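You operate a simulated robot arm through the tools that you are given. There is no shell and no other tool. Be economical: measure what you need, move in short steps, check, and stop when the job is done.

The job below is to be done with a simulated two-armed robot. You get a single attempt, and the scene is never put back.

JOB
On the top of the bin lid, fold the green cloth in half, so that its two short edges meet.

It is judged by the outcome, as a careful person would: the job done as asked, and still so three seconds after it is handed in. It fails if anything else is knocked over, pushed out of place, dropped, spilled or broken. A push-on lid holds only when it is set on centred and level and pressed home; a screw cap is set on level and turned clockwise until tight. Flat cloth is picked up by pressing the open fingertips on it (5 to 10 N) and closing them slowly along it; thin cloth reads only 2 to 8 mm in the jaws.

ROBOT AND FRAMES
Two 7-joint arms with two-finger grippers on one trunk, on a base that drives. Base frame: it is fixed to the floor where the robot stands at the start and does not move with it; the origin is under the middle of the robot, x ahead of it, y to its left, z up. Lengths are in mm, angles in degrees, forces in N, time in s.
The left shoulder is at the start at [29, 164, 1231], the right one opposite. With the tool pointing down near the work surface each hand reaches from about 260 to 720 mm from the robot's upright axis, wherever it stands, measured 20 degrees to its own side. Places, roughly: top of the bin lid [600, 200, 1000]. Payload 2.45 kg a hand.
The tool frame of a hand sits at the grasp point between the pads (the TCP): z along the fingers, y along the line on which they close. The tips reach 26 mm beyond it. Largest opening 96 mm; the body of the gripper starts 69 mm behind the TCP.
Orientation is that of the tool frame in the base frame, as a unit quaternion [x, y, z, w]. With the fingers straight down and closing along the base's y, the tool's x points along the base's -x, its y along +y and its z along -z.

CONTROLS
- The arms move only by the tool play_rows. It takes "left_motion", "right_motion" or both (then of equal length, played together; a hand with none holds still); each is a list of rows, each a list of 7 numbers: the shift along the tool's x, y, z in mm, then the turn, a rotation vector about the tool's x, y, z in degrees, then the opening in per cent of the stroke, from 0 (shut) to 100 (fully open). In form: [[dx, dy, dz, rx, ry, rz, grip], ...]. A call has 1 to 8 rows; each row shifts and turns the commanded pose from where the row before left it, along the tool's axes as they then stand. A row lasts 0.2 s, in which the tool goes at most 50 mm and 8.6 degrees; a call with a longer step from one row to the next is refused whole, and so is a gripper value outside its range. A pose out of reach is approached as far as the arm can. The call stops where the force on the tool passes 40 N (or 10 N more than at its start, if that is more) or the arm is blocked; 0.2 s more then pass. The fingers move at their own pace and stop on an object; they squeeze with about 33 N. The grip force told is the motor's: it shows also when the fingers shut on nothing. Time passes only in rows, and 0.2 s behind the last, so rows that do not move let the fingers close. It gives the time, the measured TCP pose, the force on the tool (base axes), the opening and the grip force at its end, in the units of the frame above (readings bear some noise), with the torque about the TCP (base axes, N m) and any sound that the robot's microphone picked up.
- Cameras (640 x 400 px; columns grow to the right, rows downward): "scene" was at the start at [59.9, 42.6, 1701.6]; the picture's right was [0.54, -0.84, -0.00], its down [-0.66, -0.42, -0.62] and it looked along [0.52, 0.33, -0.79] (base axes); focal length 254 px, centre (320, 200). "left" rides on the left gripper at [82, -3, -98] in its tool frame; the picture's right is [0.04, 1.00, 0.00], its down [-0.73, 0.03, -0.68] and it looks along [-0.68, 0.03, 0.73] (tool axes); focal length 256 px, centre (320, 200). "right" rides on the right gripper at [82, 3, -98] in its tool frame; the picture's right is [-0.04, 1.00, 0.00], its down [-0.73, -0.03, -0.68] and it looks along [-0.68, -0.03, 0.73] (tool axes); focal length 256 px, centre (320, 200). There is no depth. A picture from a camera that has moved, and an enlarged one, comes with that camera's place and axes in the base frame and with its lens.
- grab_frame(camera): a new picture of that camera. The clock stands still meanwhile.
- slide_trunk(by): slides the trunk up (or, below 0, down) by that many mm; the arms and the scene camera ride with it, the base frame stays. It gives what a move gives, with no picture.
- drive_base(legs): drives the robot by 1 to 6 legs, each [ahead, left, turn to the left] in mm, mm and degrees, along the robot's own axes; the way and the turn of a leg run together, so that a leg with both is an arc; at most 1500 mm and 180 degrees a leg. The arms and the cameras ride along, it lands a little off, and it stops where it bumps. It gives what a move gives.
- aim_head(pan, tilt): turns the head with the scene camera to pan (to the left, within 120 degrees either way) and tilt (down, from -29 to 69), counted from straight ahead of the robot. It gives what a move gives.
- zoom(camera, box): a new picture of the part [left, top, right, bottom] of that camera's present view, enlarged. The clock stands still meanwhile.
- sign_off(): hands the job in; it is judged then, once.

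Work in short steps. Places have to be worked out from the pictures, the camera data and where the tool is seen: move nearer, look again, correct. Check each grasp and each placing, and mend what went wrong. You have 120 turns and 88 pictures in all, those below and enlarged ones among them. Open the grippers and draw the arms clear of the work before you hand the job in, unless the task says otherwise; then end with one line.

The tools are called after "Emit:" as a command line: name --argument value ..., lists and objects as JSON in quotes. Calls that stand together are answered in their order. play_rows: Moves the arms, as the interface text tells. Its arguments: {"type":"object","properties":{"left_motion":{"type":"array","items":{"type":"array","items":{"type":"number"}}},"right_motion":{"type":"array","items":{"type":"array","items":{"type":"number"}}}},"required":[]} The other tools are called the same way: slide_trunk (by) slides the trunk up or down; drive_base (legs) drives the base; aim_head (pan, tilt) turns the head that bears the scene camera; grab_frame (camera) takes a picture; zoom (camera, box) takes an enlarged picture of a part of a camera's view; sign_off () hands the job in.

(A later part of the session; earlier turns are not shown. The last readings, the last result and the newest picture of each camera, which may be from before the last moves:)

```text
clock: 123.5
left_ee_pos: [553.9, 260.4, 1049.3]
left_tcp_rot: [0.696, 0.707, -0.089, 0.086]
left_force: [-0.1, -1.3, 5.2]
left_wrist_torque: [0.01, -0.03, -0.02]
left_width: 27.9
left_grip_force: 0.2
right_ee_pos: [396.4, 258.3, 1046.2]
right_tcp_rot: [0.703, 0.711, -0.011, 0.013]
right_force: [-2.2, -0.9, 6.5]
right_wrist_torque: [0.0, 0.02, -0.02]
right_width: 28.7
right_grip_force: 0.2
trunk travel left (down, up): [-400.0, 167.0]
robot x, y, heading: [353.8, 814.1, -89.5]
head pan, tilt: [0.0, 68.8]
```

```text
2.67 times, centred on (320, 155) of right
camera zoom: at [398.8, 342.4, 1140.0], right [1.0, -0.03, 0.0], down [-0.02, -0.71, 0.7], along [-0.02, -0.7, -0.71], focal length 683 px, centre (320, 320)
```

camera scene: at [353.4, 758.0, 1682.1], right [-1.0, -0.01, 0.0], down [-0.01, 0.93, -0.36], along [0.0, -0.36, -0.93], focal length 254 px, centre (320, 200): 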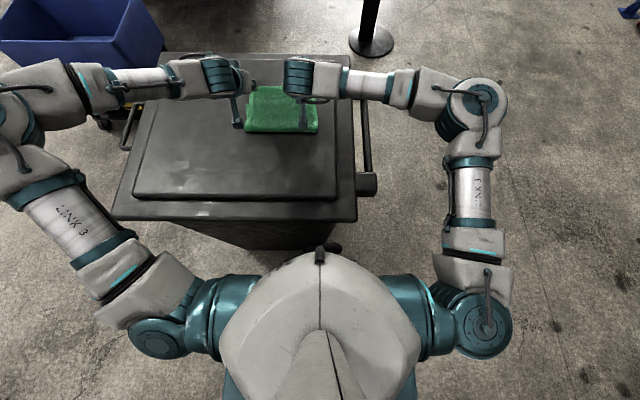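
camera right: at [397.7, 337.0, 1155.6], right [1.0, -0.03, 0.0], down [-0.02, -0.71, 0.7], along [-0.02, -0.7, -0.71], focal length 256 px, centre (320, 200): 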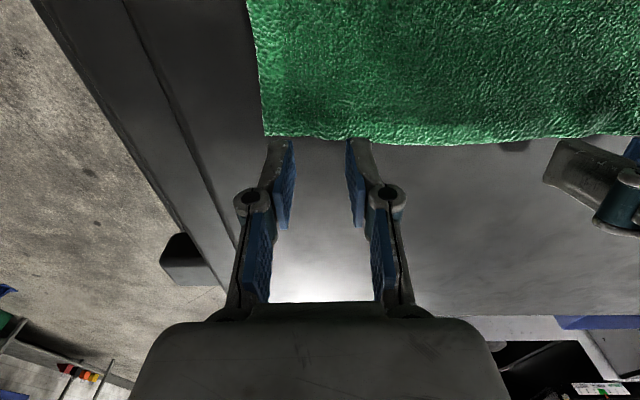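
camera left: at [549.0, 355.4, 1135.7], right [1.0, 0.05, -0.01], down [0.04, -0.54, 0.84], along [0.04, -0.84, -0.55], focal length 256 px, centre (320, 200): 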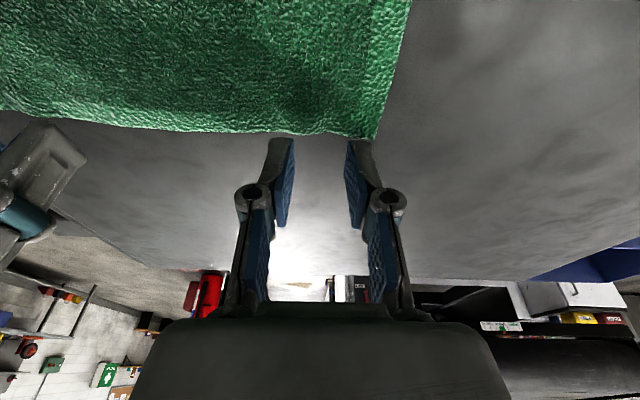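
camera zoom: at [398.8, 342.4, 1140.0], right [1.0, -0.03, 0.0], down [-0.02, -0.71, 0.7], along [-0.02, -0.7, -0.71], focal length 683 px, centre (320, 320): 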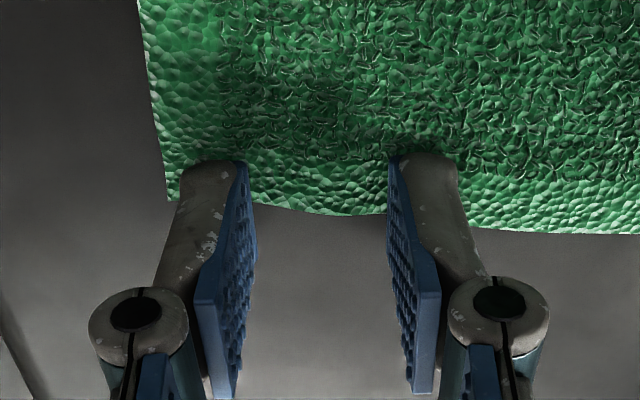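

Good overlap, 5–6 N on both. Close slowly.

Emit:
play_rows --left_motion '[[0, 0, 0.5, 0, 0, 0, 26], [0, 0, 0.2, 0, 0, 0, 23], [0, 0, 0, 0, 0, 0, 20], [0, 0, 0, 0, 0, 0, 17], [0, 0, 0, 0, 0, 0, 14]]' --right_motion '[[0, 0, 0.4, 0, 0, 0, 26], [0, 0, 0.2, 0, 0, 0, 23], [0, 0, 0, 0, 0, 0, 20], [0, 0, 0, 0, 0, 0, 17], [0, 0, 0, 0, 0, 0, 14]]'

Emit:
play_rows --left_motion '[[0, 0, 0, 0, 0, 0, 11], [0, 0, 0, 0, 0, 0, 8], [0, 0, 0, 0, 0, 0, 5], [0, 0, 0, 0, 0, 0, 2], [0, 0, 0, 0, 0, 0, 0], [0, 0, 0, 0, 0, 0, 0], [0, 0, 0, 0, 0, 0, 0]]' --right_motion '[[0, 0, 0, 0, 0, 0, 11], [0, 0, 0, 0, 0, 0, 8], [0, 0, 0, 0, 0, 0, 5], [0, 0, 0, 0, 0, 0, 2], [0, 0, 0, 0, 0, 0, 0], [0, 0, 0, 0, 0, 0, 0], [0, 0, 0, 0, 0, 0, 0]]'

```text
clock: 124.7
left_ee_pos: [553.4, 261.2, 1047.6]
left_tcp_rot: [0.696, 0.707, -0.089, 0.088]
left_force: [-0.8, 0.4, 9.9]
left_wrist_torque: [0.04, 0.0, -0.02]
left_width: 14.1
left_grip_force: 0.9
right_ee_pos: [396.5, 257.4, 1045.3]
right_tcp_rot: [0.703, 0.711, -0.011, 0.013]
right_force: [2.1, 0.0, 11.0]
right_wrist_torque: [0.08, -0.05, -0.01]
right_width: 13.9
right_grip_force: 0.1
trunk travel left (down, up): [-400.0, 167.0]
robot x, y, heading: [356.9, 812.8, -89.5]
head pan, tilt: [0.0, 68.8]
```

```text
clock: 126.3
left_ee_pos: [552.7, 260.5, 1046.8]
left_tcp_rot: [0.696, 0.707, -0.09, 0.088]
left_force: [-16.7, 1.6, 8.5]
left_wrist_torque: [0.07, 0.44, -0.01]
left_width: 3.8
left_grip_force: 32.4
right_ee_pos: [398.2, 257.6, 1044.2]
right_tcp_rot: [0.703, 0.711, -0.012, 0.014]
right_force: [17.1, 0.8, 7.5]
right_wrist_torque: [0.07, -0.44, -0.16]
right_width: 4.0
right_grip_force: 32.2
trunk travel left (down, up): [-400.0, 167.0]
robot x, y, heading: [355.0, 807.8, -89.8]
head pan, tilt: [0.0, 68.8]
```

Both gripped (3.8 / 4.0 mm). Relax the lateral tension, then peel the upper layer up and back toward the robot until it stands above the correct crease line (y≈468).

Emit:
play_rows --left_motion '[[1.3, -3, -15.8, 0, 6, 0, 0], [12, 0, -21.9, 0, 6, 0, 0], [25, 0, -22, 0, 0, 0, 0], [25, 0, -22, 0, 0, 0, 0], [30, 0, -15, 0, 0, 0, 0]]' --right_motion '[[5, 3, -15, 0, 0, 0, 0], [15, 0, -20, 0, 0, 0, 0], [25, 0, -22, 0, 0, 0, 0], [25, 0, -22, 0, 0, 0, 0], [30, 0, -15, 0, 0, 0, 0]]'

Emit:
play_rows --left_motion '[[30, 0, -12, 0, 0, 0, 0], [35, 0, -10, 0, 0, 0, 0], [35, 0, -8, 0, 0, 0, 0], [0, 0, 0, 0, 0, 0, 0]]' --right_motion '[[30, 0, -12, 0, 0, 0, 0], [35, 0, -10, 0, 0, 0, 0], [35, 0, -8, 0, 0, 0, 0], [0, 0, 0, 0, 0, 0, 0]]'

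Emit:
zoom --camera "scene" --box '[160, 60, 400, 210]'

Emit:
grab_frame --camera "left"

```text
clock: 127.5
left_ee_pos: [553.1, 364.5, 1138.0]
left_tcp_rot: [0.701, 0.713, -0.016, 0.013]
left_force: [-12.8, 0.5, 0.5]
left_wrist_torque: [-0.04, 0.35, 0.05]
left_width: 3.6
left_grip_force: 32.2
right_ee_pos: [399.9, 363.6, 1135.6]
right_tcp_rot: [0.703, 0.711, -0.013, 0.014]
right_force: [13.0, 0.0, 0.7]
right_wrist_torque: [-0.02, -0.33, -0.1]
right_width: 3.5
right_grip_force: 32.5
trunk travel left (down, up): [-400.0, 167.0]
robot x, y, heading: [352.2, 809.1, -89.7]
head pan, tilt: [0.0, 68.8]
```

```text
clock: 128.5
left_ee_pos: [553.5, 461.9, 1164.0]
left_tcp_rot: [0.701, 0.712, -0.015, 0.011]
left_force: [-16.5, 0.3, -0.5]
left_wrist_torque: [0.02, 0.48, 0.13]
left_width: 3.9
left_grip_force: 32.8
right_ee_pos: [396.8, 460.2, 1162.5]
right_tcp_rot: [0.703, 0.711, -0.011, 0.012]
right_force: [16.9, 0.0, 0.5]
right_wrist_torque: [-0.01, -0.43, -0.18]
right_width: 3.6
right_grip_force: 32.2
trunk travel left (down, up): [-400.0, 167.0]
robot x, y, heading: [353.4, 810.2, -89.5]
head pan, tilt: [0.0, 68.8]
```

```text
2.67 times, centred on (280, 135) of scene
camera zoom: at [354.0, 755.2, 1681.9], right [-1.0, -0.01, 0.0], down [-0.01, 0.93, -0.36], along [0.0, -0.36, -0.93], focal length 678 px, centre (427, 373)
```

zoom: 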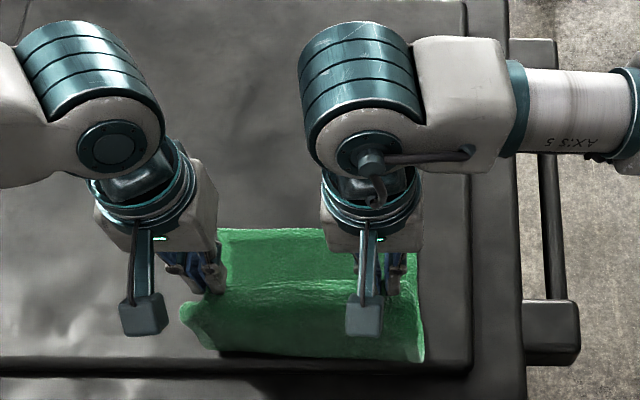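

```text
22 pictures are left
camera left: at [548.4, 546.8, 1258.9], right [1.0, 0.06, -0.01], down [0.04, -0.71, 0.71], along [0.03, -0.7, -0.71], focal length 256 px, centre (320, 200)
```

left: 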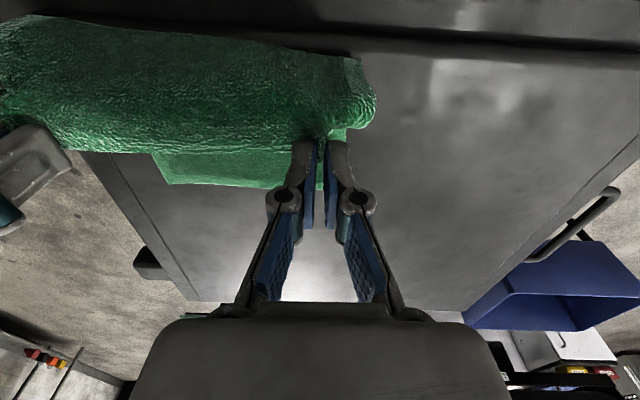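

The upper sheet stands over the crease line (lower layer now flat from y≈324 to ≈475). Now sweep forward on a nearly taut arc, easing lateral tension.

Emit:
play_rows --left_motion '[[-16, -2, -8, 0, 0, 0, 0], [-15, -2, -7, 0, 0, 0, 0], [-15, 0, 4, 0, 0, 0, 0], [-15, 0, 4, 0, 0, 0, 0], [-15, 0, 12, 0, 0, 0, 0], [-15, 0, 12, 0, 0, 0, 0], [-20, 0, 25, 0, 0, 0, 0], [0, 0, 0, 0, 0, 0, 0]]' --right_motion '[[-16, 2, -8, 0, 0, 0, 0], [-15, 2, -7, 0, 0, 0, 0], [-15, 0, 4, 0, 0, 0, 0], [-15, 0, 4, 0, 0, 0, 0], [-15, 0, 12, 0, 0, 0, 0], [-15, 0, 12, 0, 0, 0, 0], [-20, 0, 25, 0, 0, 0, 0], [0, 0, 0, 0, 0, 0, 0]]'

Emit:
zoom --camera "scene" --box '[160, 60, 400, 210]'

```text
clock: 130.3
left_ee_pos: [548.8, 351.4, 1125.0]
left_tcp_rot: [0.702, 0.712, -0.016, 0.012]
left_force: [-3.0, -0.6, 0.3]
left_wrist_torque: [-0.02, 0.04, -0.03]
left_width: 3.0
left_grip_force: 31.7
right_ee_pos: [402.2, 348.5, 1120.8]
right_tcp_rot: [0.703, 0.711, -0.011, 0.013]
right_force: [3.1, 0.8, -1.6]
right_wrist_torque: [-0.03, -0.07, 0.0]
right_width: 4.3
right_grip_force: 32.7
trunk travel left (down, up): [-400.0, 167.0]
robot x, y, heading: [354.8, 813.4, -89.6]
head pan, tilt: [0.0, 68.8]
```

```text
2.67 times, centred on (280, 135) of scene
camera zoom: at [354.5, 755.8, 1682.0], right [-1.0, -0.01, 0.0], down [-0.01, 0.93, -0.36], along [0.0, -0.36, -0.93], focal length 678 px, centre (427, 373)
```

zoom: 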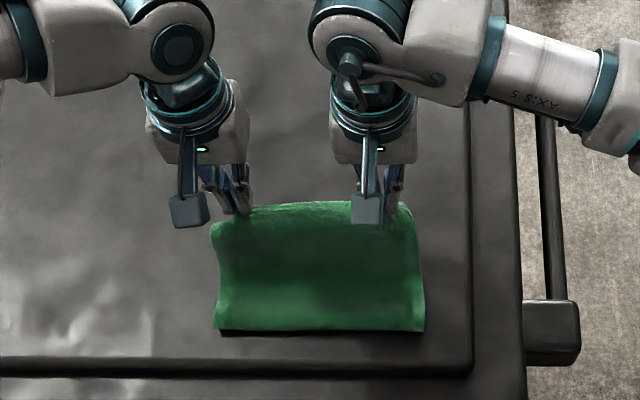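

The sheet has some slack (crease bulge at y≈451). I'll land the edge at y≈326, keep it gripped, and then flatten the bulge with one hand while the other holds.

Emit:
play_rows --left_motion '[[-8, 0, 18, 0, 0, 0, 0], [-7, 0, 18, 0, 0, 0, 0], [-5, 0, 15, 0, 0, 0, 0], [-4, 0, 14, 0, 0, 0, 0], [0, 0, 6, 0, 0, 0, 0], [0, 0, 0, 0, 0, 0, 0]]' --right_motion '[[-7, 0, 18, 0, 0, 0, 0], [-6, 0, 18, 0, 0, 0, 0], [-5, 0, 15, 0, 0, 0, 0], [-4, 0, 12, 0, 0, 0, 0], [0, 0, 6, 0, 0, 0, 0], [0, 0, 0, 0, 0, 0, 0]]'

Emit:
zoom --camera "scene" --box '[160, 60, 400, 210]'

Emit:
grab_frame --camera "left"

```text
clock: 131.7
left_ee_pos: [545.6, 324.4, 1056.2]
left_tcp_rot: [0.701, 0.713, -0.015, 0.013]
left_force: [-0.1, 0.4, 0.5]
left_wrist_torque: [0.01, -0.06, -0.02]
left_width: 2.7
left_grip_force: 31.5
right_ee_pos: [404.3, 323.5, 1053.3]
right_tcp_rot: [0.702, 0.712, -0.012, 0.013]
right_force: [0.6, 0.4, 0.8]
right_wrist_torque: [0.0, 0.03, -0.01]
right_width: 4.1
right_grip_force: 35.8
trunk travel left (down, up): [-400.0, 167.0]
robot x, y, heading: [353.6, 811.4, -89.4]
head pan, tilt: [0.0, 68.8]
```

```text
2.67 times, centred on (280, 135) of scene
camera zoom: at [353.7, 755.3, 1682.0], right [-1.0, -0.01, 0.0], down [-0.01, 0.93, -0.36], along [0.0, -0.36, -0.93], focal length 678 px, centre (427, 373)
```

zoom: 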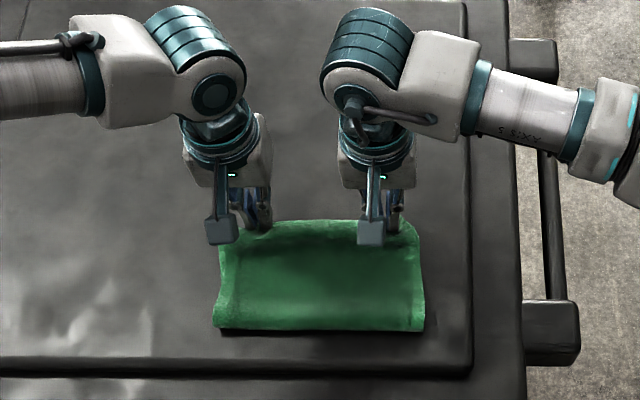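

```text
19 pictures are left
camera left: at [541.2, 409.3, 1151.5], right [1.0, 0.05, -0.01], down [0.04, -0.71, 0.71], along [0.03, -0.71, -0.71], focal length 256 px, centre (320, 200)
```

left: 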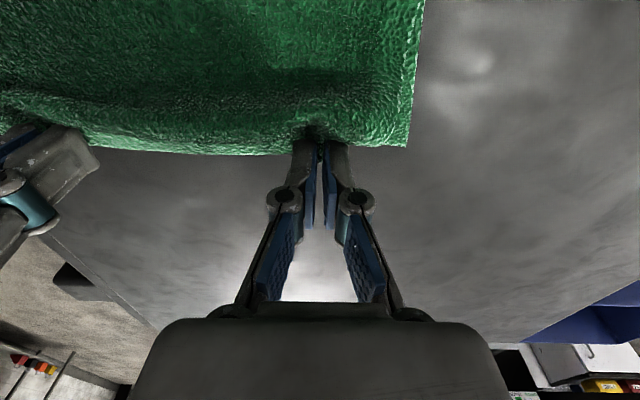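

Edges coincide now (corner at ≈(595,328)). Lower both to press lightly, then release only the right hand and lift it.

Emit:
play_rows --left_motion '[[0, 0, 3, 0, 0, 0, 0], [0, 0, 2.5, 0, 0, 0, 0], [0, 0, 0, 0, 0, 0, 0]]' --right_motion '[[0, 0, 3, 0, 0, 0, 0], [0, 0, 1.5, 0, 0, 0, 0], [0, 0, 0, 0, 0, 0, 0]]'

Emit:
play_rows --right_motion '[[0, 0, 0, 0, 0, 0, 8], [0, 0, 0, 0, 0, 0, 16], [0, 0, 0, 0, 0, 0, 24], [0, 0, 0, 0, 0, 0, 32], [0, 0, -15, 0, 0, 0, 32], [0, 0, -25, 0, 0, 0, 32]]'

Emit:
grab_frame --camera "right"

```text
clock: 132.5
left_ee_pos: [545.9, 324.4, 1050.4]
left_tcp_rot: [0.701, 0.713, -0.017, 0.012]
left_force: [-1.1, -0.1, 1.0]
left_wrist_torque: [0.0, -0.04, 0.0]
left_width: 3.1
left_grip_force: 32.4
right_ee_pos: [404.5, 324.3, 1049.9]
right_tcp_rot: [0.702, 0.712, -0.012, 0.013]
right_force: [0.5, -1.0, 1.8]
right_wrist_torque: [-0.01, -0.02, 0.01]
right_width: 2.8
right_grip_force: 29.7
trunk travel left (down, up): [-400.0, 167.0]
robot x, y, heading: [353.3, 812.1, -89.7]
head pan, tilt: [0.0, 68.8]
```

```text
clock: 133.9
left_ee_pos: [545.9, 324.5, 1050.3]
left_tcp_rot: [0.701, 0.713, -0.017, 0.012]
left_force: [-0.1, 0.1, 0.6]
left_wrist_torque: [-0.01, 0.0, 0.01]
left_width: 3.2
left_grip_force: 32.2
right_ee_pos: [406.0, 325.8, 1090.8]
right_tcp_rot: [0.703, 0.711, -0.012, 0.013]
right_force: [0.5, 0.3, 0.2]
right_wrist_torque: [0.04, -0.03, -0.01]
right_width: 30.7
right_grip_force: 0.1
trunk travel left (down, up): [-400.0, 167.0]
robot x, y, heading: [352.9, 808.2, -89.6]
head pan, tilt: [0.0, 68.8]
```

```text
18 pictures are left
camera right: at [408.0, 411.3, 1186.2], right [1.0, -0.03, 0.0], down [-0.02, -0.71, 0.7], along [-0.02, -0.7, -0.71], focal length 256 px, centre (320, 200)
```

right: 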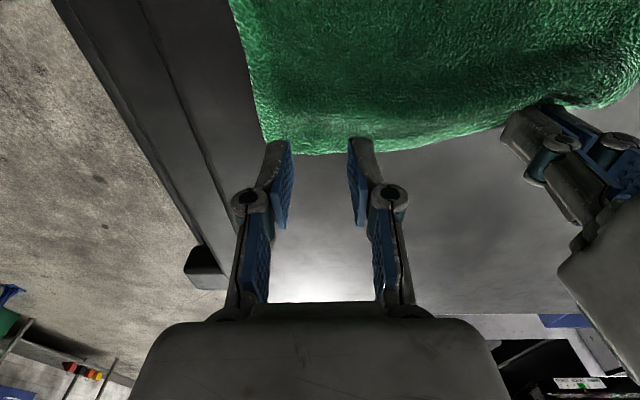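

The right end sprang forward ~20 mm. I'll press the right fingers (opened) on the upper layer and drag it back +y, pushing the crease out.

Emit:
play_rows --right_motion '[[20, 12, 0, 0, 0, 0, 50], [20, 12, 0, 0, 0, 0, 60], [0, 0, 15, 0, 0, 0, 60], [0, 0, 15, 0, 0, 0, 60], [0, 0, 6, 0, 0, 0, 60], [0, 0, 3, 0, 0, 0, 60], [0, 0, 0, 0, 0, 0, 60]]'

```text
clock: 135.5
left_ee_pos: [546.0, 322.8, 1050.3]
left_tcp_rot: [0.701, 0.713, -0.016, 0.012]
left_force: [1.1, -0.2, 0.3]
left_wrist_torque: [0.0, -0.02, 0.02]
left_width: 3.1
left_grip_force: 32.4
right_ee_pos: [426.0, 366.7, 1049.0]
right_tcp_rot: [0.703, 0.711, -0.011, 0.013]
right_force: [0.2, -0.5, -0.2]
right_wrist_torque: [0.0, 0.02, -0.02]
right_width: 57.6
right_grip_force: 0.0
trunk travel left (down, up): [-400.0, 167.0]
robot x, y, heading: [350.6, 807.8, -89.6]
head pan, tilt: [0.0, 68.8]
```

Emit:
play_rows --right_motion '[[0, 0, 2, 0, 0, 0, 60], [0, 0, 1, 0, 0, 0, 60], [0, 0, 0, 0, 0, 0, 60]]'

```text
clock: 136.3
left_ee_pos: [546.6, 323.2, 1049.3]
left_tcp_rot: [0.701, 0.713, -0.015, 0.012]
left_force: [0.2, -0.8, 0.7]
left_wrist_torque: [0.01, -0.01, 0.02]
left_width: 3.1
left_grip_force: 32.1
right_ee_pos: [427.4, 365.5, 1045.5]
right_tcp_rot: [0.703, 0.711, -0.011, 0.013]
right_force: [-0.6, 0.1, 2.4]
right_wrist_torque: [-0.02, 0.0, 0.02]
right_width: 57.6
right_grip_force: 0.6
trunk travel left (down, up): [-400.0, 167.0]
robot x, y, heading: [352.4, 805.9, -89.5]
head pan, tilt: [0.0, 68.8]
```

Contact; press ~1 mm more and drag +y 24 mm.

Emit:
play_rows --right_motion '[[0, 0, 1.2, 0, 0, 0, 60], [6, 0, 0, 0, 0, 0, 60], [6, 0, 0, 0, 0, 0, 60], [6, 0, 0, 0, 0, 0, 60], [6, 0, 0, 0, 0, 0, 60], [0, 0, 0, 0, 0, 0, 60]]'

Emit:
zoom --camera "scene" --box '[160, 60, 400, 210]'

Emit:
grab_frame --camera "right"

```text
clock: 137.7
left_ee_pos: [546.2, 323.8, 1049.6]
left_tcp_rot: [0.701, 0.713, -0.016, 0.013]
left_force: [0.2, 0.1, 0.2]
left_wrist_torque: [0.0, -0.03, 0.02]
left_width: 3.0
left_grip_force: 32.2
right_ee_pos: [426.8, 390.1, 1044.7]
right_tcp_rot: [0.702, 0.712, -0.012, 0.013]
right_force: [0.8, -0.4, 9.4]
right_wrist_torque: [-0.02, -0.06, -0.01]
right_width: 57.7
right_grip_force: 6.3
trunk travel left (down, up): [-400.0, 167.0]
robot x, y, heading: [352.9, 807.8, -89.6]
head pan, tilt: [0.0, 68.8]
```

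```text
2.67 times, centred on (280, 135) of scene
camera zoom: at [353.7, 756.2, 1682.0], right [-1.0, -0.01, 0.0], down [-0.01, 0.93, -0.36], along [0.0, -0.36, -0.93], focal length 678 px, centre (427, 373)
```

zoom: 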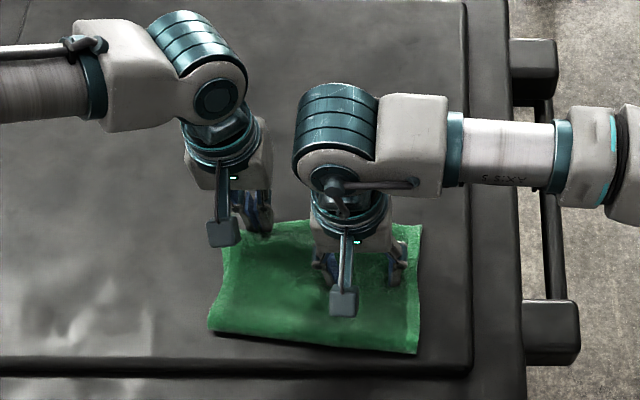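

```text
16 pictures are left
camera right: at [428.8, 475.4, 1139.3], right [1.0, -0.03, 0.0], down [-0.02, -0.71, 0.7], along [-0.02, -0.7, -0.71], focal length 256 px, centre (320, 200)
```

right: 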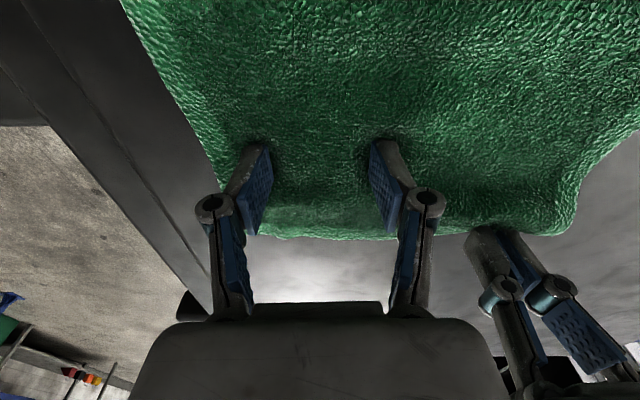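

Emit:
zoom --camera "right" --box '[200, 130, 460, 260]'

```text
2.46 times, centred on (330, 195) of right
camera zoom: at [428.8, 475.4, 1139.3], right [1.0, -0.03, 0.0], down [-0.02, -0.71, 0.7], along [-0.02, -0.7, -0.71], focal length 630 px, centre (295, 212)
```

zoom: 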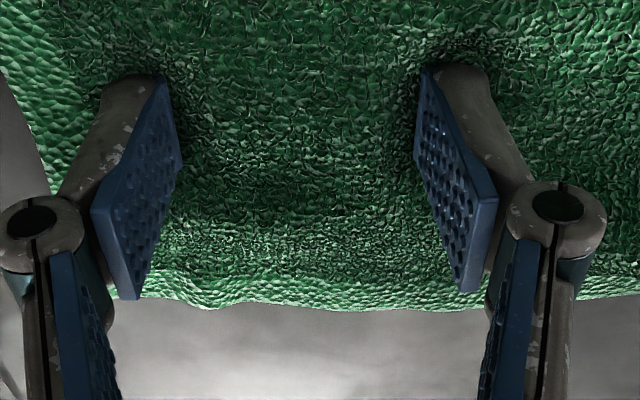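

The right side's visible edge is back at y≈324, crease ≈476. Now do the same with the left while the right keeps pressing: release, lift, shift to (560,365).

Emit:
play_rows --left_motion '[[0, 0, 0, 0, 0, 0, 8], [0, 0, 0, 0, 0, 0, 16], [0, 0, 0, 0, 0, 0, 24], [0, 0, 0, 0, 0, 0, 32], [0, 0, -15, 0, 0, 0, 32], [0, 0, -20, 0, 0, 0, 32], [12, 7, 0, 0, 0, 0, 40], [12, 7, 0, 0, 0, 0, 50]]'

Emit:
grab_frame --camera "left"

```text
clock: 139.5
left_ee_pos: [560.9, 347.6, 1082.8]
left_tcp_rot: [0.702, 0.712, -0.016, 0.013]
left_force: [-0.3, -0.4, -0.1]
left_wrist_torque: [-0.01, -0.04, -0.02]
left_width: 48.2
left_grip_force: 0.0
right_ee_pos: [426.4, 390.7, 1044.2]
right_tcp_rot: [0.703, 0.711, -0.012, 0.013]
right_force: [0.0, -0.5, 6.7]
right_wrist_torque: [0.01, -0.01, 0.0]
right_width: 57.5
right_grip_force: 4.9
trunk travel left (down, up): [-400.0, 167.0]
robot x, y, heading: [351.1, 809.7, -89.6]
head pan, tilt: [0.0, 68.8]
```

```text
14 pictures are left
camera left: at [555.3, 433.5, 1179.3], right [1.0, 0.05, -0.01], down [0.04, -0.71, 0.71], along [0.03, -0.71, -0.71], focal length 256 px, centre (320, 200)
```

left: 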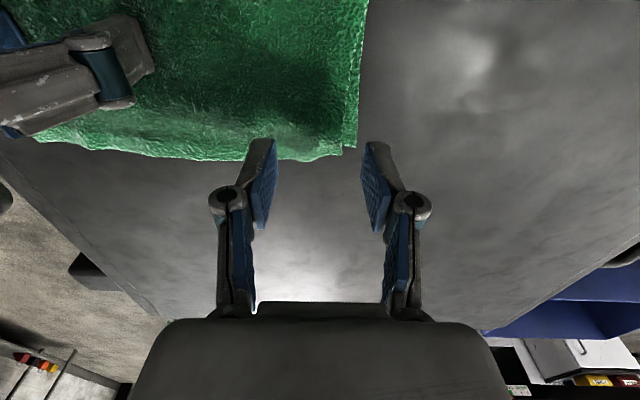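

Left edge overshoot is only ~6 mm; the upper corner is ~12 mm inboard. Press the left hand on the upper layer and drag +y 8, +x 6.

Emit:
play_rows --left_motion '[[8, -4, 12, 0, 0, 0, 40], [8, 0, 12, 0, 0, 0, 40], [0, 0, 8, 0, 0, 0, 40], [0, 0, 4, 0, 0, 0, 40], [0, 0, 0, 0, 0, 0, 40]]'

Emit:
play_rows --left_motion '[[0, 0, 1.5, 0, 0, 0, 40], [0, 0, 0, 0, 0, 0, 40]]'

```text
clock: 140.7
left_ee_pos: [558.0, 363.7, 1047.5]
left_tcp_rot: [0.702, 0.712, -0.017, 0.013]
left_force: [-1.8, 0.9, 9.3]
left_wrist_torque: [0.02, 0.27, -0.04]
left_width: 37.7
left_grip_force: 5.0
right_ee_pos: [426.9, 390.7, 1045.4]
right_tcp_rot: [0.703, 0.711, -0.012, 0.013]
right_force: [-0.8, -0.1, 5.8]
right_wrist_torque: [0.0, -0.01, -0.01]
right_width: 58.4
right_grip_force: 0.4
trunk travel left (down, up): [-400.0, 167.0]
robot x, y, heading: [355.3, 809.7, -89.6]
head pan, tilt: [0.0, 68.8]
```

```text
clock: 141.3
left_ee_pos: [558.0, 363.5, 1044.8]
left_tcp_rot: [0.701, 0.713, -0.015, 0.013]
left_force: [-2.7, -0.3, 9.9]
left_wrist_torque: [0.01, 0.19, -0.01]
left_width: 38.9
left_grip_force: 5.6
right_ee_pos: [426.6, 390.0, 1045.8]
right_tcp_rot: [0.702, 0.712, -0.012, 0.013]
right_force: [0.4, -1.1, 6.1]
right_wrist_torque: [0.0, -0.03, -0.01]
right_width: 58.2
right_grip_force: 0.4
trunk travel left (down, up): [-400.0, 167.0]
robot x, y, heading: [353.9, 809.4, -89.6]
head pan, tilt: [0.0, 68.8]
```

Contact ~10 N; drag, then raise both hands and move them aside for a clear view.

Emit:
play_rows --left_motion '[[4, 3, 0, 0, 0, 0, 40], [4, 3, 0, 0, 0, 0, 40], [0, 0, 0, 0, 0, 0, 40], [0, 0, -10, 0, 0, 0, 40], [0, 0, -25, 0, 0, 0, 40], [0, 25, -25, 0, 0, 0, 40], [0, 40, 0, 0, 0, 0, 40], [0, 40, 0, 0, 0, 0, 40]]' --right_motion '[[0, 0, 0, 0, 0, 0, 60], [0, 0, 0, 0, 0, 0, 60], [0, 0, 0, 0, 0, 0, 60], [0, 0, -10, 0, 0, 0, 60], [0, 0, -25, 0, 0, 0, 60], [0, -25, -25, 0, 0, 0, 60], [0, -40, 0, 0, 0, 0, 60], [0, -40, 0, 0, 0, 0, 60]]'

Emit:
zoom --camera "scene" --box '[210, 110, 350, 200]'

```text
clock: 143.1
left_ee_pos: [668.1, 375.4, 1105.3]
left_tcp_rot: [0.702, 0.712, -0.016, 0.013]
left_force: [0.0, 0.4, 0.6]
left_wrist_torque: [-0.04, 0.01, -0.01]
left_width: 38.3
left_grip_force: 0.0
right_ee_pos: [320.6, 389.9, 1106.3]
right_tcp_rot: [0.702, 0.712, -0.011, 0.013]
right_force: [-0.3, 0.0, 0.6]
right_wrist_torque: [-0.03, -0.01, 0.02]
right_width: 58.0
right_grip_force: 0.1
trunk travel left (down, up): [-400.0, 167.0]
robot x, y, heading: [355.3, 810.0, -89.6]
head pan, tilt: [0.0, 68.8]
```

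```text
4.44 times, centred on (280, 155) of scene
camera zoom: at [352.9, 756.9, 1682.0], right [-1.0, -0.01, 0.0], down [-0.01, 0.93, -0.36], along [0.0, -0.36, -0.93], focal length 1131 px, centre (498, 400)
```

zoom: 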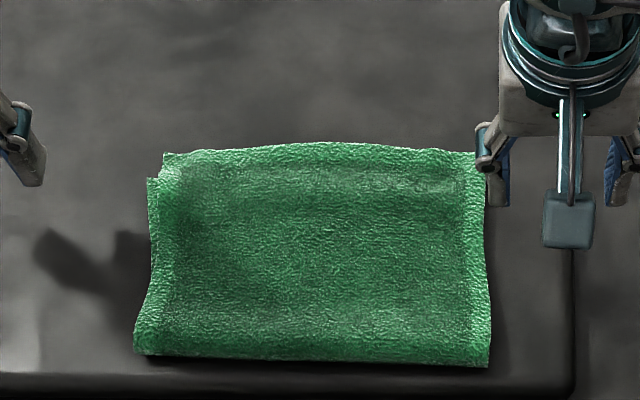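

Now: upper edge y≈313 (middle)…324 (corners), lower edge ≈342, crease ≈475 — ~20 mm overshoot. I'll press the fingers on the overhanging strip (which lies on the lid, not on the lower layer) and drag it +y.

Emit:
play_rows --left_motion '[[-17, -41, 0, 0, 0, 0, 60], [-17, -41, 0, 0, 0, 0, 60], [-17, -41, 0, 0, 0, 0, 60], [0, 0, 20, 0, 0, 0, 60], [0, 0, 20, 0, 0, 0, 60], [0, 0, 14, 0, 0, 0, 60], [0, 0, 0, 0, 0, 0, 60]]' --right_motion '[[-22, 28, 0, 0, 0, 0, 60], [-22, 28, 0, 0, 0, 0, 60], [-22, 28, 0, 0, 0, 0, 60], [0, 0, 20, 0, 0, 0, 60], [0, 0, 20, 0, 0, 0, 60], [0, 0, 14, 0, 0, 0, 60], [0, 0, 0, 0, 0, 0, 60]]'

Emit:
grab_frame --camera "left"

Emit:
grab_frame --camera "right"

```text
clock: 144.7
left_ee_pos: [545.3, 321.0, 1055.0]
left_tcp_rot: [0.701, 0.712, -0.016, 0.013]
left_force: [-0.6, -0.1, 0.2]
left_wrist_torque: [-0.03, -0.01, 0.0]
left_width: 57.5
left_grip_force: 0.1
right_ee_pos: [407.8, 325.7, 1053.5]
right_tcp_rot: [0.703, 0.711, -0.011, 0.013]
right_force: [-0.3, -0.2, -0.5]
right_wrist_torque: [-0.03, -0.01, -0.01]
right_width: 57.6
right_grip_force: 0.0
trunk travel left (down, up): [-400.0, 167.0]
robot x, y, heading: [349.4, 810.6, -89.7]
head pan, tilt: [0.0, 68.8]
```

```text
12 pictures are left
camera left: at [540.0, 407.2, 1150.0], right [1.0, 0.06, -0.01], down [0.04, -0.71, 0.71], along [0.03, -0.71, -0.71], focal length 256 px, centre (320, 200)
```

left: 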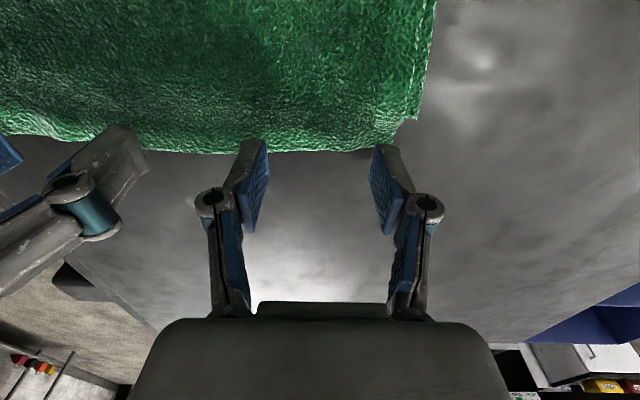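

```text
11 pictures are left
camera right: at [409.8, 410.0, 1148.5], right [1.0, -0.03, 0.0], down [-0.02, -0.71, 0.7], along [-0.02, -0.7, -0.71], focal length 256 px, centre (320, 200)
```

right: 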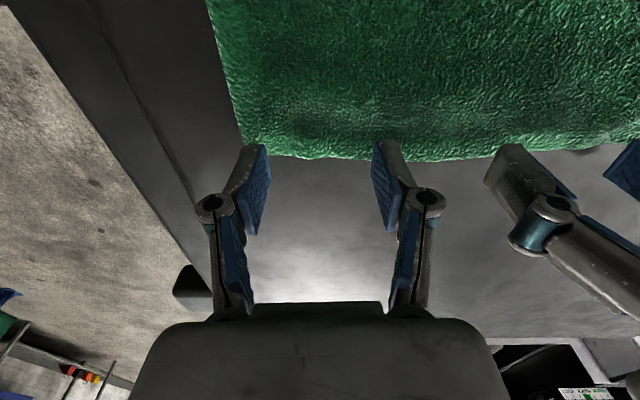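

Upper edge at y≈320 under both hands' fingertips; lower edge ≈344. Press down to contact.

Emit:
play_rows --left_motion '[[0, 0, 4, 0, 0, 0, 60], [0, 0, 4, 0, 0, 0, 60], [0, 0, 1.5, 0, 0, 0, 60], [0, 0, 0, 0, 0, 0, 60]]' --right_motion '[[0, 0, 4, 0, 0, 0, 60], [0, 0, 3, 0, 0, 0, 60], [0, 0, 1.5, 0, 0, 0, 60], [0, 0, 0, 0, 0, 0, 60]]'

```text
clock: 145.7
left_ee_pos: [545.6, 320.3, 1044.5]
left_tcp_rot: [0.702, 0.712, -0.016, 0.012]
left_force: [-0.8, 0.2, 1.8]
left_wrist_torque: [0.04, -0.01, -0.04]
left_width: 57.9
left_grip_force: 0.6
right_ee_pos: [407.2, 322.2, 1045.7]
right_tcp_rot: [0.703, 0.711, -0.011, 0.012]
right_force: [0.4, -0.1, 0.1]
right_wrist_torque: [-0.05, 0.0, 0.02]
right_width: 57.5
right_grip_force: 0.1
trunk travel left (down, up): [-400.0, 167.0]
robot x, y, heading: [352.3, 809.1, -89.6]
head pan, tilt: [0.0, 68.8]
```

Press a little more and drag both +y 22 mm.

Emit:
play_rows --left_motion '[[0, 0, 1, 0, 0, 0, 60], [0, 0, 0, 0, 0, 0, 60], [6, 0, 0, 0, 0, 0, 60], [6, 0, 0, 0, 0, 0, 60], [6, 0, 0, 0, 0, 0, 60], [4, 0, 0, 0, 0, 0, 60], [0, 0, 0, 0, 0, 0, 60]]' --right_motion '[[0, 0, 2, 0, 0, 0, 60], [0, 0, 0, 0, 0, 0, 60], [6, 0, 0, 0, 0, 0, 60], [6, 0, 0, 0, 0, 0, 60], [6, 0, 0, 0, 0, 0, 60], [4, 0, 0, 0, 0, 0, 60], [0, 0, 0, 0, 0, 0, 60]]'

Emit:
zoom --camera "scene" --box '[210, 110, 350, 200]'

```text
clock: 147.3
left_ee_pos: [544.8, 342.5, 1041.4]
left_tcp_rot: [0.702, 0.712, -0.016, 0.011]
left_force: [-0.8, -0.9, 8.8]
left_wrist_torque: [0.04, 0.13, 0.05]
left_width: 58.5
left_grip_force: 0.1
right_ee_pos: [405.3, 344.9, 1042.6]
right_tcp_rot: [0.702, 0.712, -0.012, 0.013]
right_force: [0.3, -1.0, 2.3]
right_wrist_torque: [-0.01, -0.08, -0.02]
right_width: 58.6
right_grip_force: 0.4
trunk travel left (down, up): [-400.0, 167.0]
robot x, y, heading: [350.2, 811.9, -89.7]
head pan, tilt: [0.0, 68.8]
```

```text
4.44 times, centred on (280, 155) of scene
camera zoom: at [352.7, 756.9, 1682.2], right [-1.0, -0.01, 0.0], down [-0.01, 0.93, -0.36], along [0.0, -0.36, -0.93], focal length 1131 px, centre (498, 400)
```

zoom: 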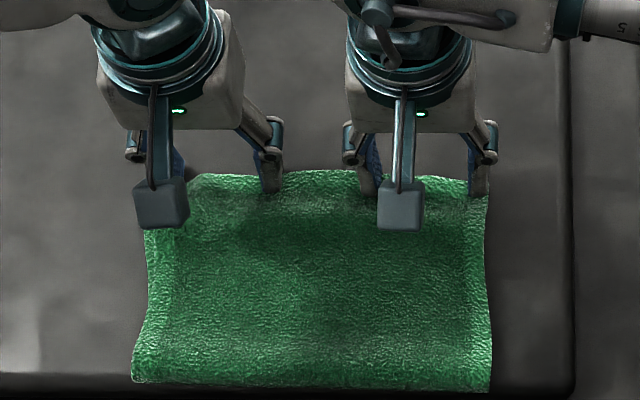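

Upper edge ≈338, crease ≈490: the halves are nearly equal. Lift both gently, move aside, and check.

Emit:
play_rows --left_motion '[[0, 0, 0, 0, 0, 0, 60], [0, 0, -5, 0, 0, 0, 60], [0, 0, -15, 0, 0, 0, 60], [0, 0, -25, 0, 0, 0, 60], [0, 30, -10, 0, 0, 0, 60], [0, 45, 0, 0, 0, 0, 60], [0, 45, 0, 0, 0, 0, 60]]' --right_motion '[[0, 0, 0, 0, 0, 0, 60], [0, 0, -5, 0, 0, 0, 60], [0, 0, -15, 0, 0, 0, 60], [0, 0, -25, 0, 0, 0, 60], [0, -30, -10, 0, 0, 0, 60], [0, -45, 0, 0, 0, 0, 60], [0, -45, 0, 0, 0, 0, 60]]'

Emit:
zoom --camera "scene" --box '[210, 110, 350, 200]'

```text
clock: 148.9
left_ee_pos: [667.0, 344.6, 1100.3]
left_tcp_rot: [0.702, 0.712, -0.015, 0.013]
left_force: [0.8, 1.0, 0.0]
left_wrist_torque: [0.02, -0.01, 0.0]
left_width: 57.4
left_grip_force: 0.0
right_ee_pos: [282.8, 345.5, 1098.5]
right_tcp_rot: [0.702, 0.712, -0.012, 0.014]
right_force: [-0.7, 0.4, 0.5]
right_wrist_torque: [-0.03, -0.03, -0.02]
right_width: 57.7
right_grip_force: 0.1
trunk travel left (down, up): [-400.0, 167.0]
robot x, y, heading: [350.4, 815.5, -89.5]
head pan, tilt: [0.0, 68.8]
```

```text
4.44 times, centred on (280, 155) of scene
camera zoom: at [352.7, 756.8, 1682.0], right [-1.0, -0.01, 0.0], down [-0.01, 0.93, -0.36], along [0.0, -0.36, -0.93], focal length 1131 px, centre (498, 400)
```

zoom: 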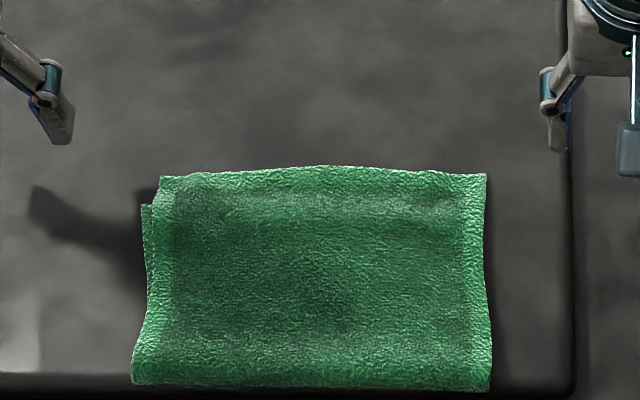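

The drag moved both layers (fingers overlapped the lower one), so the offset remains ~20 mm (upper ≈338, lower ≈361). Better: pinch the upper edge only, lift it slightly and carry it back. Position for pinching.

Emit:
play_rows --left_motion '[[-2, -37, 0, 0, 0, 0, 30], [-2, -37, 0, 0, 0, 0, 30], [-2, -37, 0, 0, 0, 0, 30], [0, 0, 20, 0, 0, 0, 30], [0, 0, 20, 0, 0, 0, 30], [0, 0, 8, 0, 0, 0, 30], [0, 0, 4, 0, 0, 0, 30], [0, 0, 0, 0, 0, 0, 30]]' --right_motion '[[-3, 37, 0, 0, 0, 0, 30], [-3, 37, 0, 0, 0, 0, 30], [-3, 38, 0, 0, 0, 0, 30], [0, 0, 20, 0, 0, 0, 30], [0, 0, 20, 0, 0, 0, 30], [0, 0, 8, 0, 0, 0, 30], [0, 0, 4, 0, 0, 0, 30], [0, 0, 0, 0, 0, 0, 30]]'

Emit:
zoom --camera "left" --box '[240, 80, 400, 230]'

Emit:
zoom --camera "right" --box '[240, 80, 400, 230]'

```text
clock: 150.7
left_ee_pos: [553.1, 336.9, 1044.6]
left_tcp_rot: [0.702, 0.712, -0.017, 0.013]
left_force: [0.4, -1.0, 10.7]
left_wrist_torque: [0.04, -0.04, -0.01]
left_width: 29.0
left_grip_force: 0.6
right_ee_pos: [397.0, 335.9, 1044.7]
right_tcp_rot: [0.703, 0.711, -0.011, 0.013]
right_force: [0.1, -1.2, 6.8]
right_wrist_torque: [0.04, -0.05, -0.03]
right_width: 28.8
right_grip_force: 0.3
trunk travel left (down, up): [-400.0, 167.0]
robot x, y, heading: [352.4, 808.1, -89.5]
head pan, tilt: [0.0, 68.8]
```

```text
2.67 times, centred on (320, 155) of left
camera zoom: at [548.3, 422.6, 1141.9], right [1.0, 0.06, -0.01], down [0.04, -0.7, 0.71], along [0.03, -0.71, -0.71], focal length 683 px, centre (320, 320)
```

zoom: 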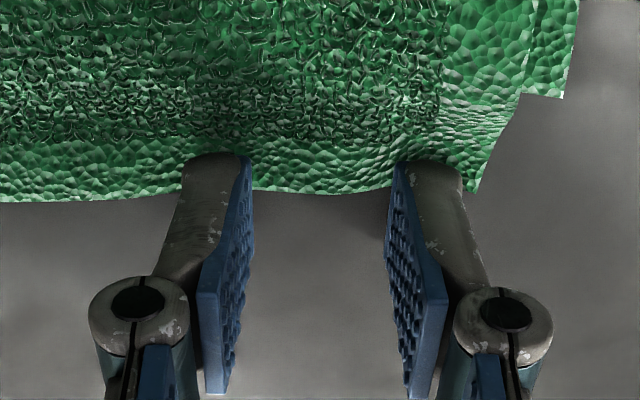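

```text
2.67 times, centred on (320, 155) of right
camera zoom: at [398.7, 420.5, 1140.0], right [1.0, -0.03, 0.0], down [-0.02, -0.71, 0.7], along [-0.02, -0.7, -0.71], focal length 683 px, centre (320, 320)
```

zoom: 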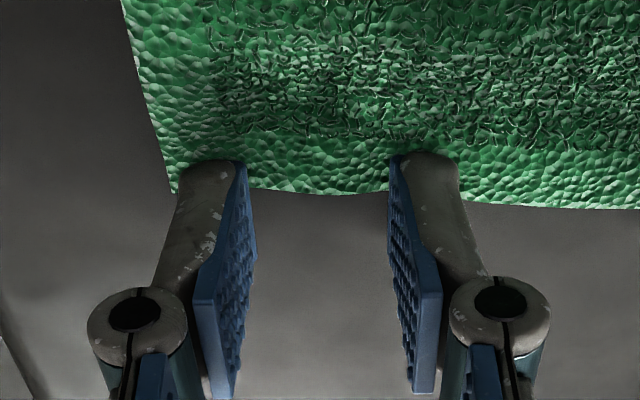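

Ideal pinch position, and the lower corner is at (596,363), upper edge ≈341. Close slowly.

Emit:
play_rows --left_motion '[[0, 0, -0.2, 0, 0, 0, 26], [0, 0, 0, 0, 0, 0, 22], [0, 0, 0, 0, 0, 0, 18], [0, 0, 0, 0, 0, 0, 14], [0, 0, 0, 0, 0, 0, 10], [0, 0, 0, 0, 0, 0, 6], [0, 0, 0, 0, 0, 0, 2], [0, 0, 0, 0, 0, 0, 0]]' --right_motion '[[0, 0, 0.4, 0, 0, 0, 26], [0, 0, 0, 0, 0, 0, 22], [0, 0, 0, 0, 0, 0, 18], [0, 0, 0, 0, 0, 0, 14], [0, 0, 0, 0, 0, 0, 10], [0, 0, 0, 0, 0, 0, 6], [0, 0, 0, 0, 0, 0, 2], [0, 0, 0, 0, 0, 0, 0]]'

Emit:
play_rows --left_motion '[[0, 0, 0, 0, 0, 0, 0], [0, -2, -6, 0, 0, 0, 0], [0, 0, -8, 0, 0, 0, 0]]' --right_motion '[[0, 0, 0, 0, 0, 0, 0], [0, 2, -6, 0, 0, 0, 0], [0, 0, -8, 0, 0, 0, 0]]'

```text
clock: 152.5
left_ee_pos: [552.5, 336.0, 1047.0]
left_tcp_rot: [0.701, 0.712, -0.016, 0.012]
left_force: [-9.9, 0.8, 4.2]
left_wrist_torque: [0.07, 0.24, 0.06]
left_width: 2.6
left_grip_force: 31.9
right_ee_pos: [397.8, 336.8, 1045.1]
right_tcp_rot: [0.703, 0.711, -0.011, 0.013]
right_force: [9.5, 0.6, 5.2]
right_wrist_torque: [0.05, -0.25, -0.1]
right_width: 3.1
right_grip_force: 32.0
trunk travel left (down, up): [-400.0, 167.0]
robot x, y, heading: [349.5, 808.0, -89.7]
head pan, tilt: [0.0, 68.8]
```

```text
clock: 153.3
left_ee_pos: [552.0, 338.1, 1058.9]
left_tcp_rot: [0.701, 0.712, -0.016, 0.014]
left_force: [-5.6, 0.6, 0.5]
left_wrist_torque: [-0.01, 0.14, 0.01]
left_width: 2.1
left_grip_force: 31.9
right_ee_pos: [401.2, 336.6, 1058.2]
right_tcp_rot: [0.703, 0.711, -0.012, 0.012]
right_force: [5.8, -0.4, 0.4]
right_wrist_torque: [-0.04, -0.15, -0.05]
right_width: 2.8
right_grip_force: 31.8
trunk travel left (down, up): [-400.0, 167.0]
robot x, y, heading: [354.4, 811.4, -89.8]
head pan, tilt: [0.0, 68.8]
```

Gripped (2.1 / 2.8 mm) — only the upper layer. Lift it up and back to roll the crease outward, then set it down with the edge at ≈373, allowing for ~10 mm spring-back.

Emit:
play_rows --left_motion '[[20, 0, -25, 0, 0, 0, 0], [25, 0, -25, 0, 0, 0, 0], [15, 0, -10, 0, 0, 0, 0], [0, 0, 0, 0, 0, 0, 0], [-5, 2, 18, 0, 0, 0, 0], [-8, 2, 18, 0, 0, 0, 0], [-8, 1, 18, 0, 0, 0, 0], [-6, 0, 10, 0, 0, 0, 0]]' --right_motion '[[20, 0, -25, 0, 0, 0, 0], [25, 0, -25, 0, 0, 0, 0], [15, 0, -10, 0, 0, 0, 0], [0, 0, 0, 0, 0, 0, 0], [-5, -1, 18, 0, 0, 0, 0], [-8, -1, 18, 0, 0, 0, 0], [-8, 0, 18, 0, 0, 0, 0], [-6, 0, 10, 0, 0, 0, 0]]'

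Emit:
zoom --camera "scene" --box '[210, 110, 350, 200]'

```text
clock: 155.1
left_ee_pos: [557.6, 372.3, 1052.7]
left_tcp_rot: [0.702, 0.712, -0.015, 0.011]
left_force: [-12.7, -0.1, 0.3]
left_wrist_torque: [0.03, 0.36, 0.06]
left_width: 2.8
left_grip_force: 32.4
right_ee_pos: [399.5, 368.6, 1053.8]
right_tcp_rot: [0.703, 0.711, -0.01, 0.012]
right_force: [12.8, -0.1, 1.4]
right_wrist_torque: [0.05, -0.29, -0.11]
right_width: 3.1
right_grip_force: 32.3
trunk travel left (down, up): [-400.0, 167.0]
robot x, y, heading: [349.2, 811.3, -89.6]
head pan, tilt: [0.0, 68.8]
```

```text
4.44 times, centred on (280, 155) of scene
camera zoom: at [353.7, 754.8, 1681.9], right [-1.0, -0.01, 0.0], down [-0.01, 0.93, -0.36], along [0.0, -0.36, -0.93], focal length 1131 px, centre (498, 400)
```

zoom: 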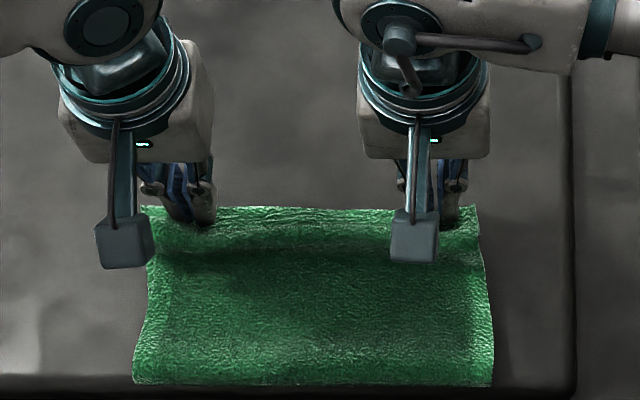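

The edges now coincide visually (upper set slightly short). Lower the last few mm and release gently, then lift clear.

Emit:
play_rows --left_motion '[[0, 0, 3, 0, 0, 0, 0], [0, 0, 0, 0, 0, 0, 5], [0, 0, 0, 0, 0, 0, 10], [0, 0, 0, 0, 0, 0, 18], [0, 0, 0, 0, 0, 0, 26], [0, 0, 0, 0, 0, 0, 32], [0, 0, -8, 0, 0, 0, 32], [0, 0, -20, 0, 0, 0, 32]]' --right_motion '[[0, 0, 3, 0, 0, 0, 0], [0, 0, 0, 0, 0, 0, 5], [0, 0, 0, 0, 0, 0, 10], [0, 0, 0, 0, 0, 0, 18], [0, 0, 0, 0, 0, 0, 26], [0, 0, 0, 0, 0, 0, 32], [0, 0, -8, 0, 0, 0, 32], [0, 0, -20, 0, 0, 0, 32]]'

Emit:
play_rows --left_motion '[[0, 0, -30, 0, 0, 0, 32], [0, 40, 0, 0, 0, 0, 32], [0, 45, 0, 0, 0, 0, 32], [0, 45, 0, 0, 0, 0, 32]]' --right_motion '[[0, 0, -30, 0, 0, 0, 32], [0, -40, 0, 0, 0, 0, 32], [0, -45, 0, 0, 0, 0, 32], [0, -45, 0, 0, 0, 0, 32]]'

Emit:
zoom --camera "scene" --box '[210, 110, 350, 200]'

```text
clock: 156.9
left_ee_pos: [558.7, 371.3, 1079.5]
left_tcp_rot: [0.701, 0.713, -0.015, 0.013]
left_force: [0.7, -0.6, -0.4]
left_wrist_torque: [0.02, -0.01, 0.0]
left_width: 30.6
left_grip_force: 0.1
right_ee_pos: [398.2, 371.1, 1080.2]
right_tcp_rot: [0.702, 0.712, -0.011, 0.013]
right_force: [-0.6, -0.5, 0.4]
right_wrist_torque: [-0.01, 0.01, -0.02]
right_width: 30.6
right_grip_force: 0.1
trunk travel left (down, up): [-400.0, 167.0]
robot x, y, heading: [355.3, 809.6, -89.7]
head pan, tilt: [0.0, 68.8]
```

```text
clock: 157.9
left_ee_pos: [691.8, 374.7, 1112.8]
left_tcp_rot: [0.702, 0.712, -0.016, 0.013]
left_force: [0.4, 0.3, 0.0]
left_wrist_torque: [-0.05, -0.01, 0.03]
left_width: 30.9
left_grip_force: 0.0
right_ee_pos: [267.9, 371.9, 1108.9]
right_tcp_rot: [0.702, 0.712, -0.011, 0.013]
right_force: [0.2, -0.8, 0.7]
right_wrist_torque: [-0.04, 0.0, 0.01]
right_width: 30.6
right_grip_force: 0.0
trunk travel left (down, up): [-400.0, 167.0]
robot x, y, heading: [352.2, 810.5, -89.4]
head pan, tilt: [0.0, 68.8]
```

```text
4.44 times, centred on (280, 155) of scene
camera zoom: at [353.1, 757.8, 1682.0], right [-1.0, -0.01, 0.0], down [-0.01, 0.93, -0.36], along [0.0, -0.36, -0.93], focal length 1131 px, centre (498, 400)
```

zoom: 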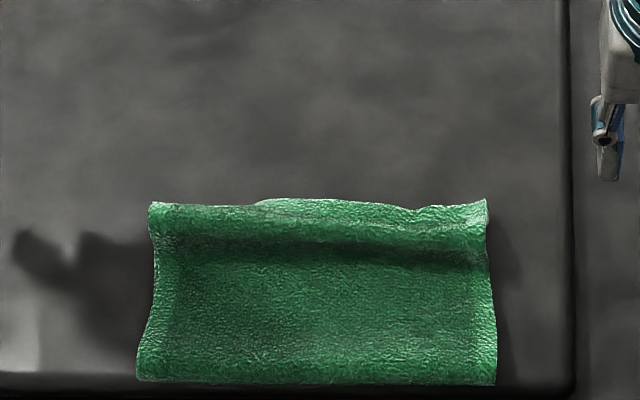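

The edges now meet (both ≈y 360), with a small wave behind the edge at y≈392. I'll pat it flat with open fingers, straight down, no drag.

Emit:
play_rows --left_motion '[[6, -49, 0, 0, 0, 0, 60], [6, -49, 0, 0, 0, 0, 60], [5, -49, 0, 0, 0, 0, 60], [0, 0, 22, 0, 0, 0, 60], [0, 0, 22, 0, 0, 0, 60], [0, 0, 10, 0, 0, 0, 60], [0, 0, 6, 0, 0, 0, 60], [0, 0, 0, 0, 0, 0, 60]]' --right_motion '[[7, 46, 0, 0, 0, 0, 60], [7, 46, 0, 0, 0, 0, 60], [6, 45, 0, 0, 0, 0, 60], [0, 0, 22, 0, 0, 0, 60], [0, 0, 22, 0, 0, 0, 60], [0, 0, 8, 0, 0, 0, 60], [0, 0, 5, 0, 0, 0, 60], [0, 0, 0, 0, 0, 0, 60]]'

Emit:
play_rows --left_motion '[[0, 0, 3, 0, 0, 0, 60], [0, 0, 2, 0, 0, 0, 60], [0, 0, 0, 0, 0, 0, 60]]' --right_motion '[[0, 0, 3, 0, 0, 0, 60], [0, 0, 2, 0, 0, 0, 60], [0, 0, 0, 0, 0, 0, 60]]'

```text
clock: 159.7
left_ee_pos: [539.9, 385.7, 1048.7]
left_tcp_rot: [0.702, 0.712, -0.016, 0.012]
left_force: [-1.2, 1.1, 3.1]
left_wrist_torque: [0.04, -0.06, 0.03]
left_width: 58.6
left_grip_force: 0.4
right_ee_pos: [405.8, 387.3, 1049.4]
right_tcp_rot: [0.703, 0.711, -0.011, 0.013]
right_force: [-0.5, 0.0, 0.9]
right_wrist_torque: [-0.03, -0.04, 0.01]
right_width: 58.4
right_grip_force: 0.8
trunk travel left (down, up): [-400.0, 167.0]
robot x, y, heading: [353.3, 809.2, -89.7]
head pan, tilt: [0.0, 68.8]
```

```text
clock: 160.5
left_ee_pos: [537.7, 388.0, 1046.4]
left_tcp_rot: [0.702, 0.712, -0.017, 0.013]
left_force: [-6.8, 1.4, 20.1]
left_wrist_torque: [0.15, 0.59, 0.0]
left_width: 54.8
left_grip_force: 10.6
right_ee_pos: [404.9, 389.7, 1044.6]
right_tcp_rot: [0.702, 0.712, -0.011, 0.013]
right_force: [4.3, -0.6, 12.9]
right_wrist_torque: [0.03, -0.37, -0.06]
right_width: 58.8
right_grip_force: 7.4
trunk travel left (down, up): [-400.0, 167.0]
robot x, y, heading: [354.6, 812.0, -89.4]
head pan, tilt: [0.0, 68.8]
```

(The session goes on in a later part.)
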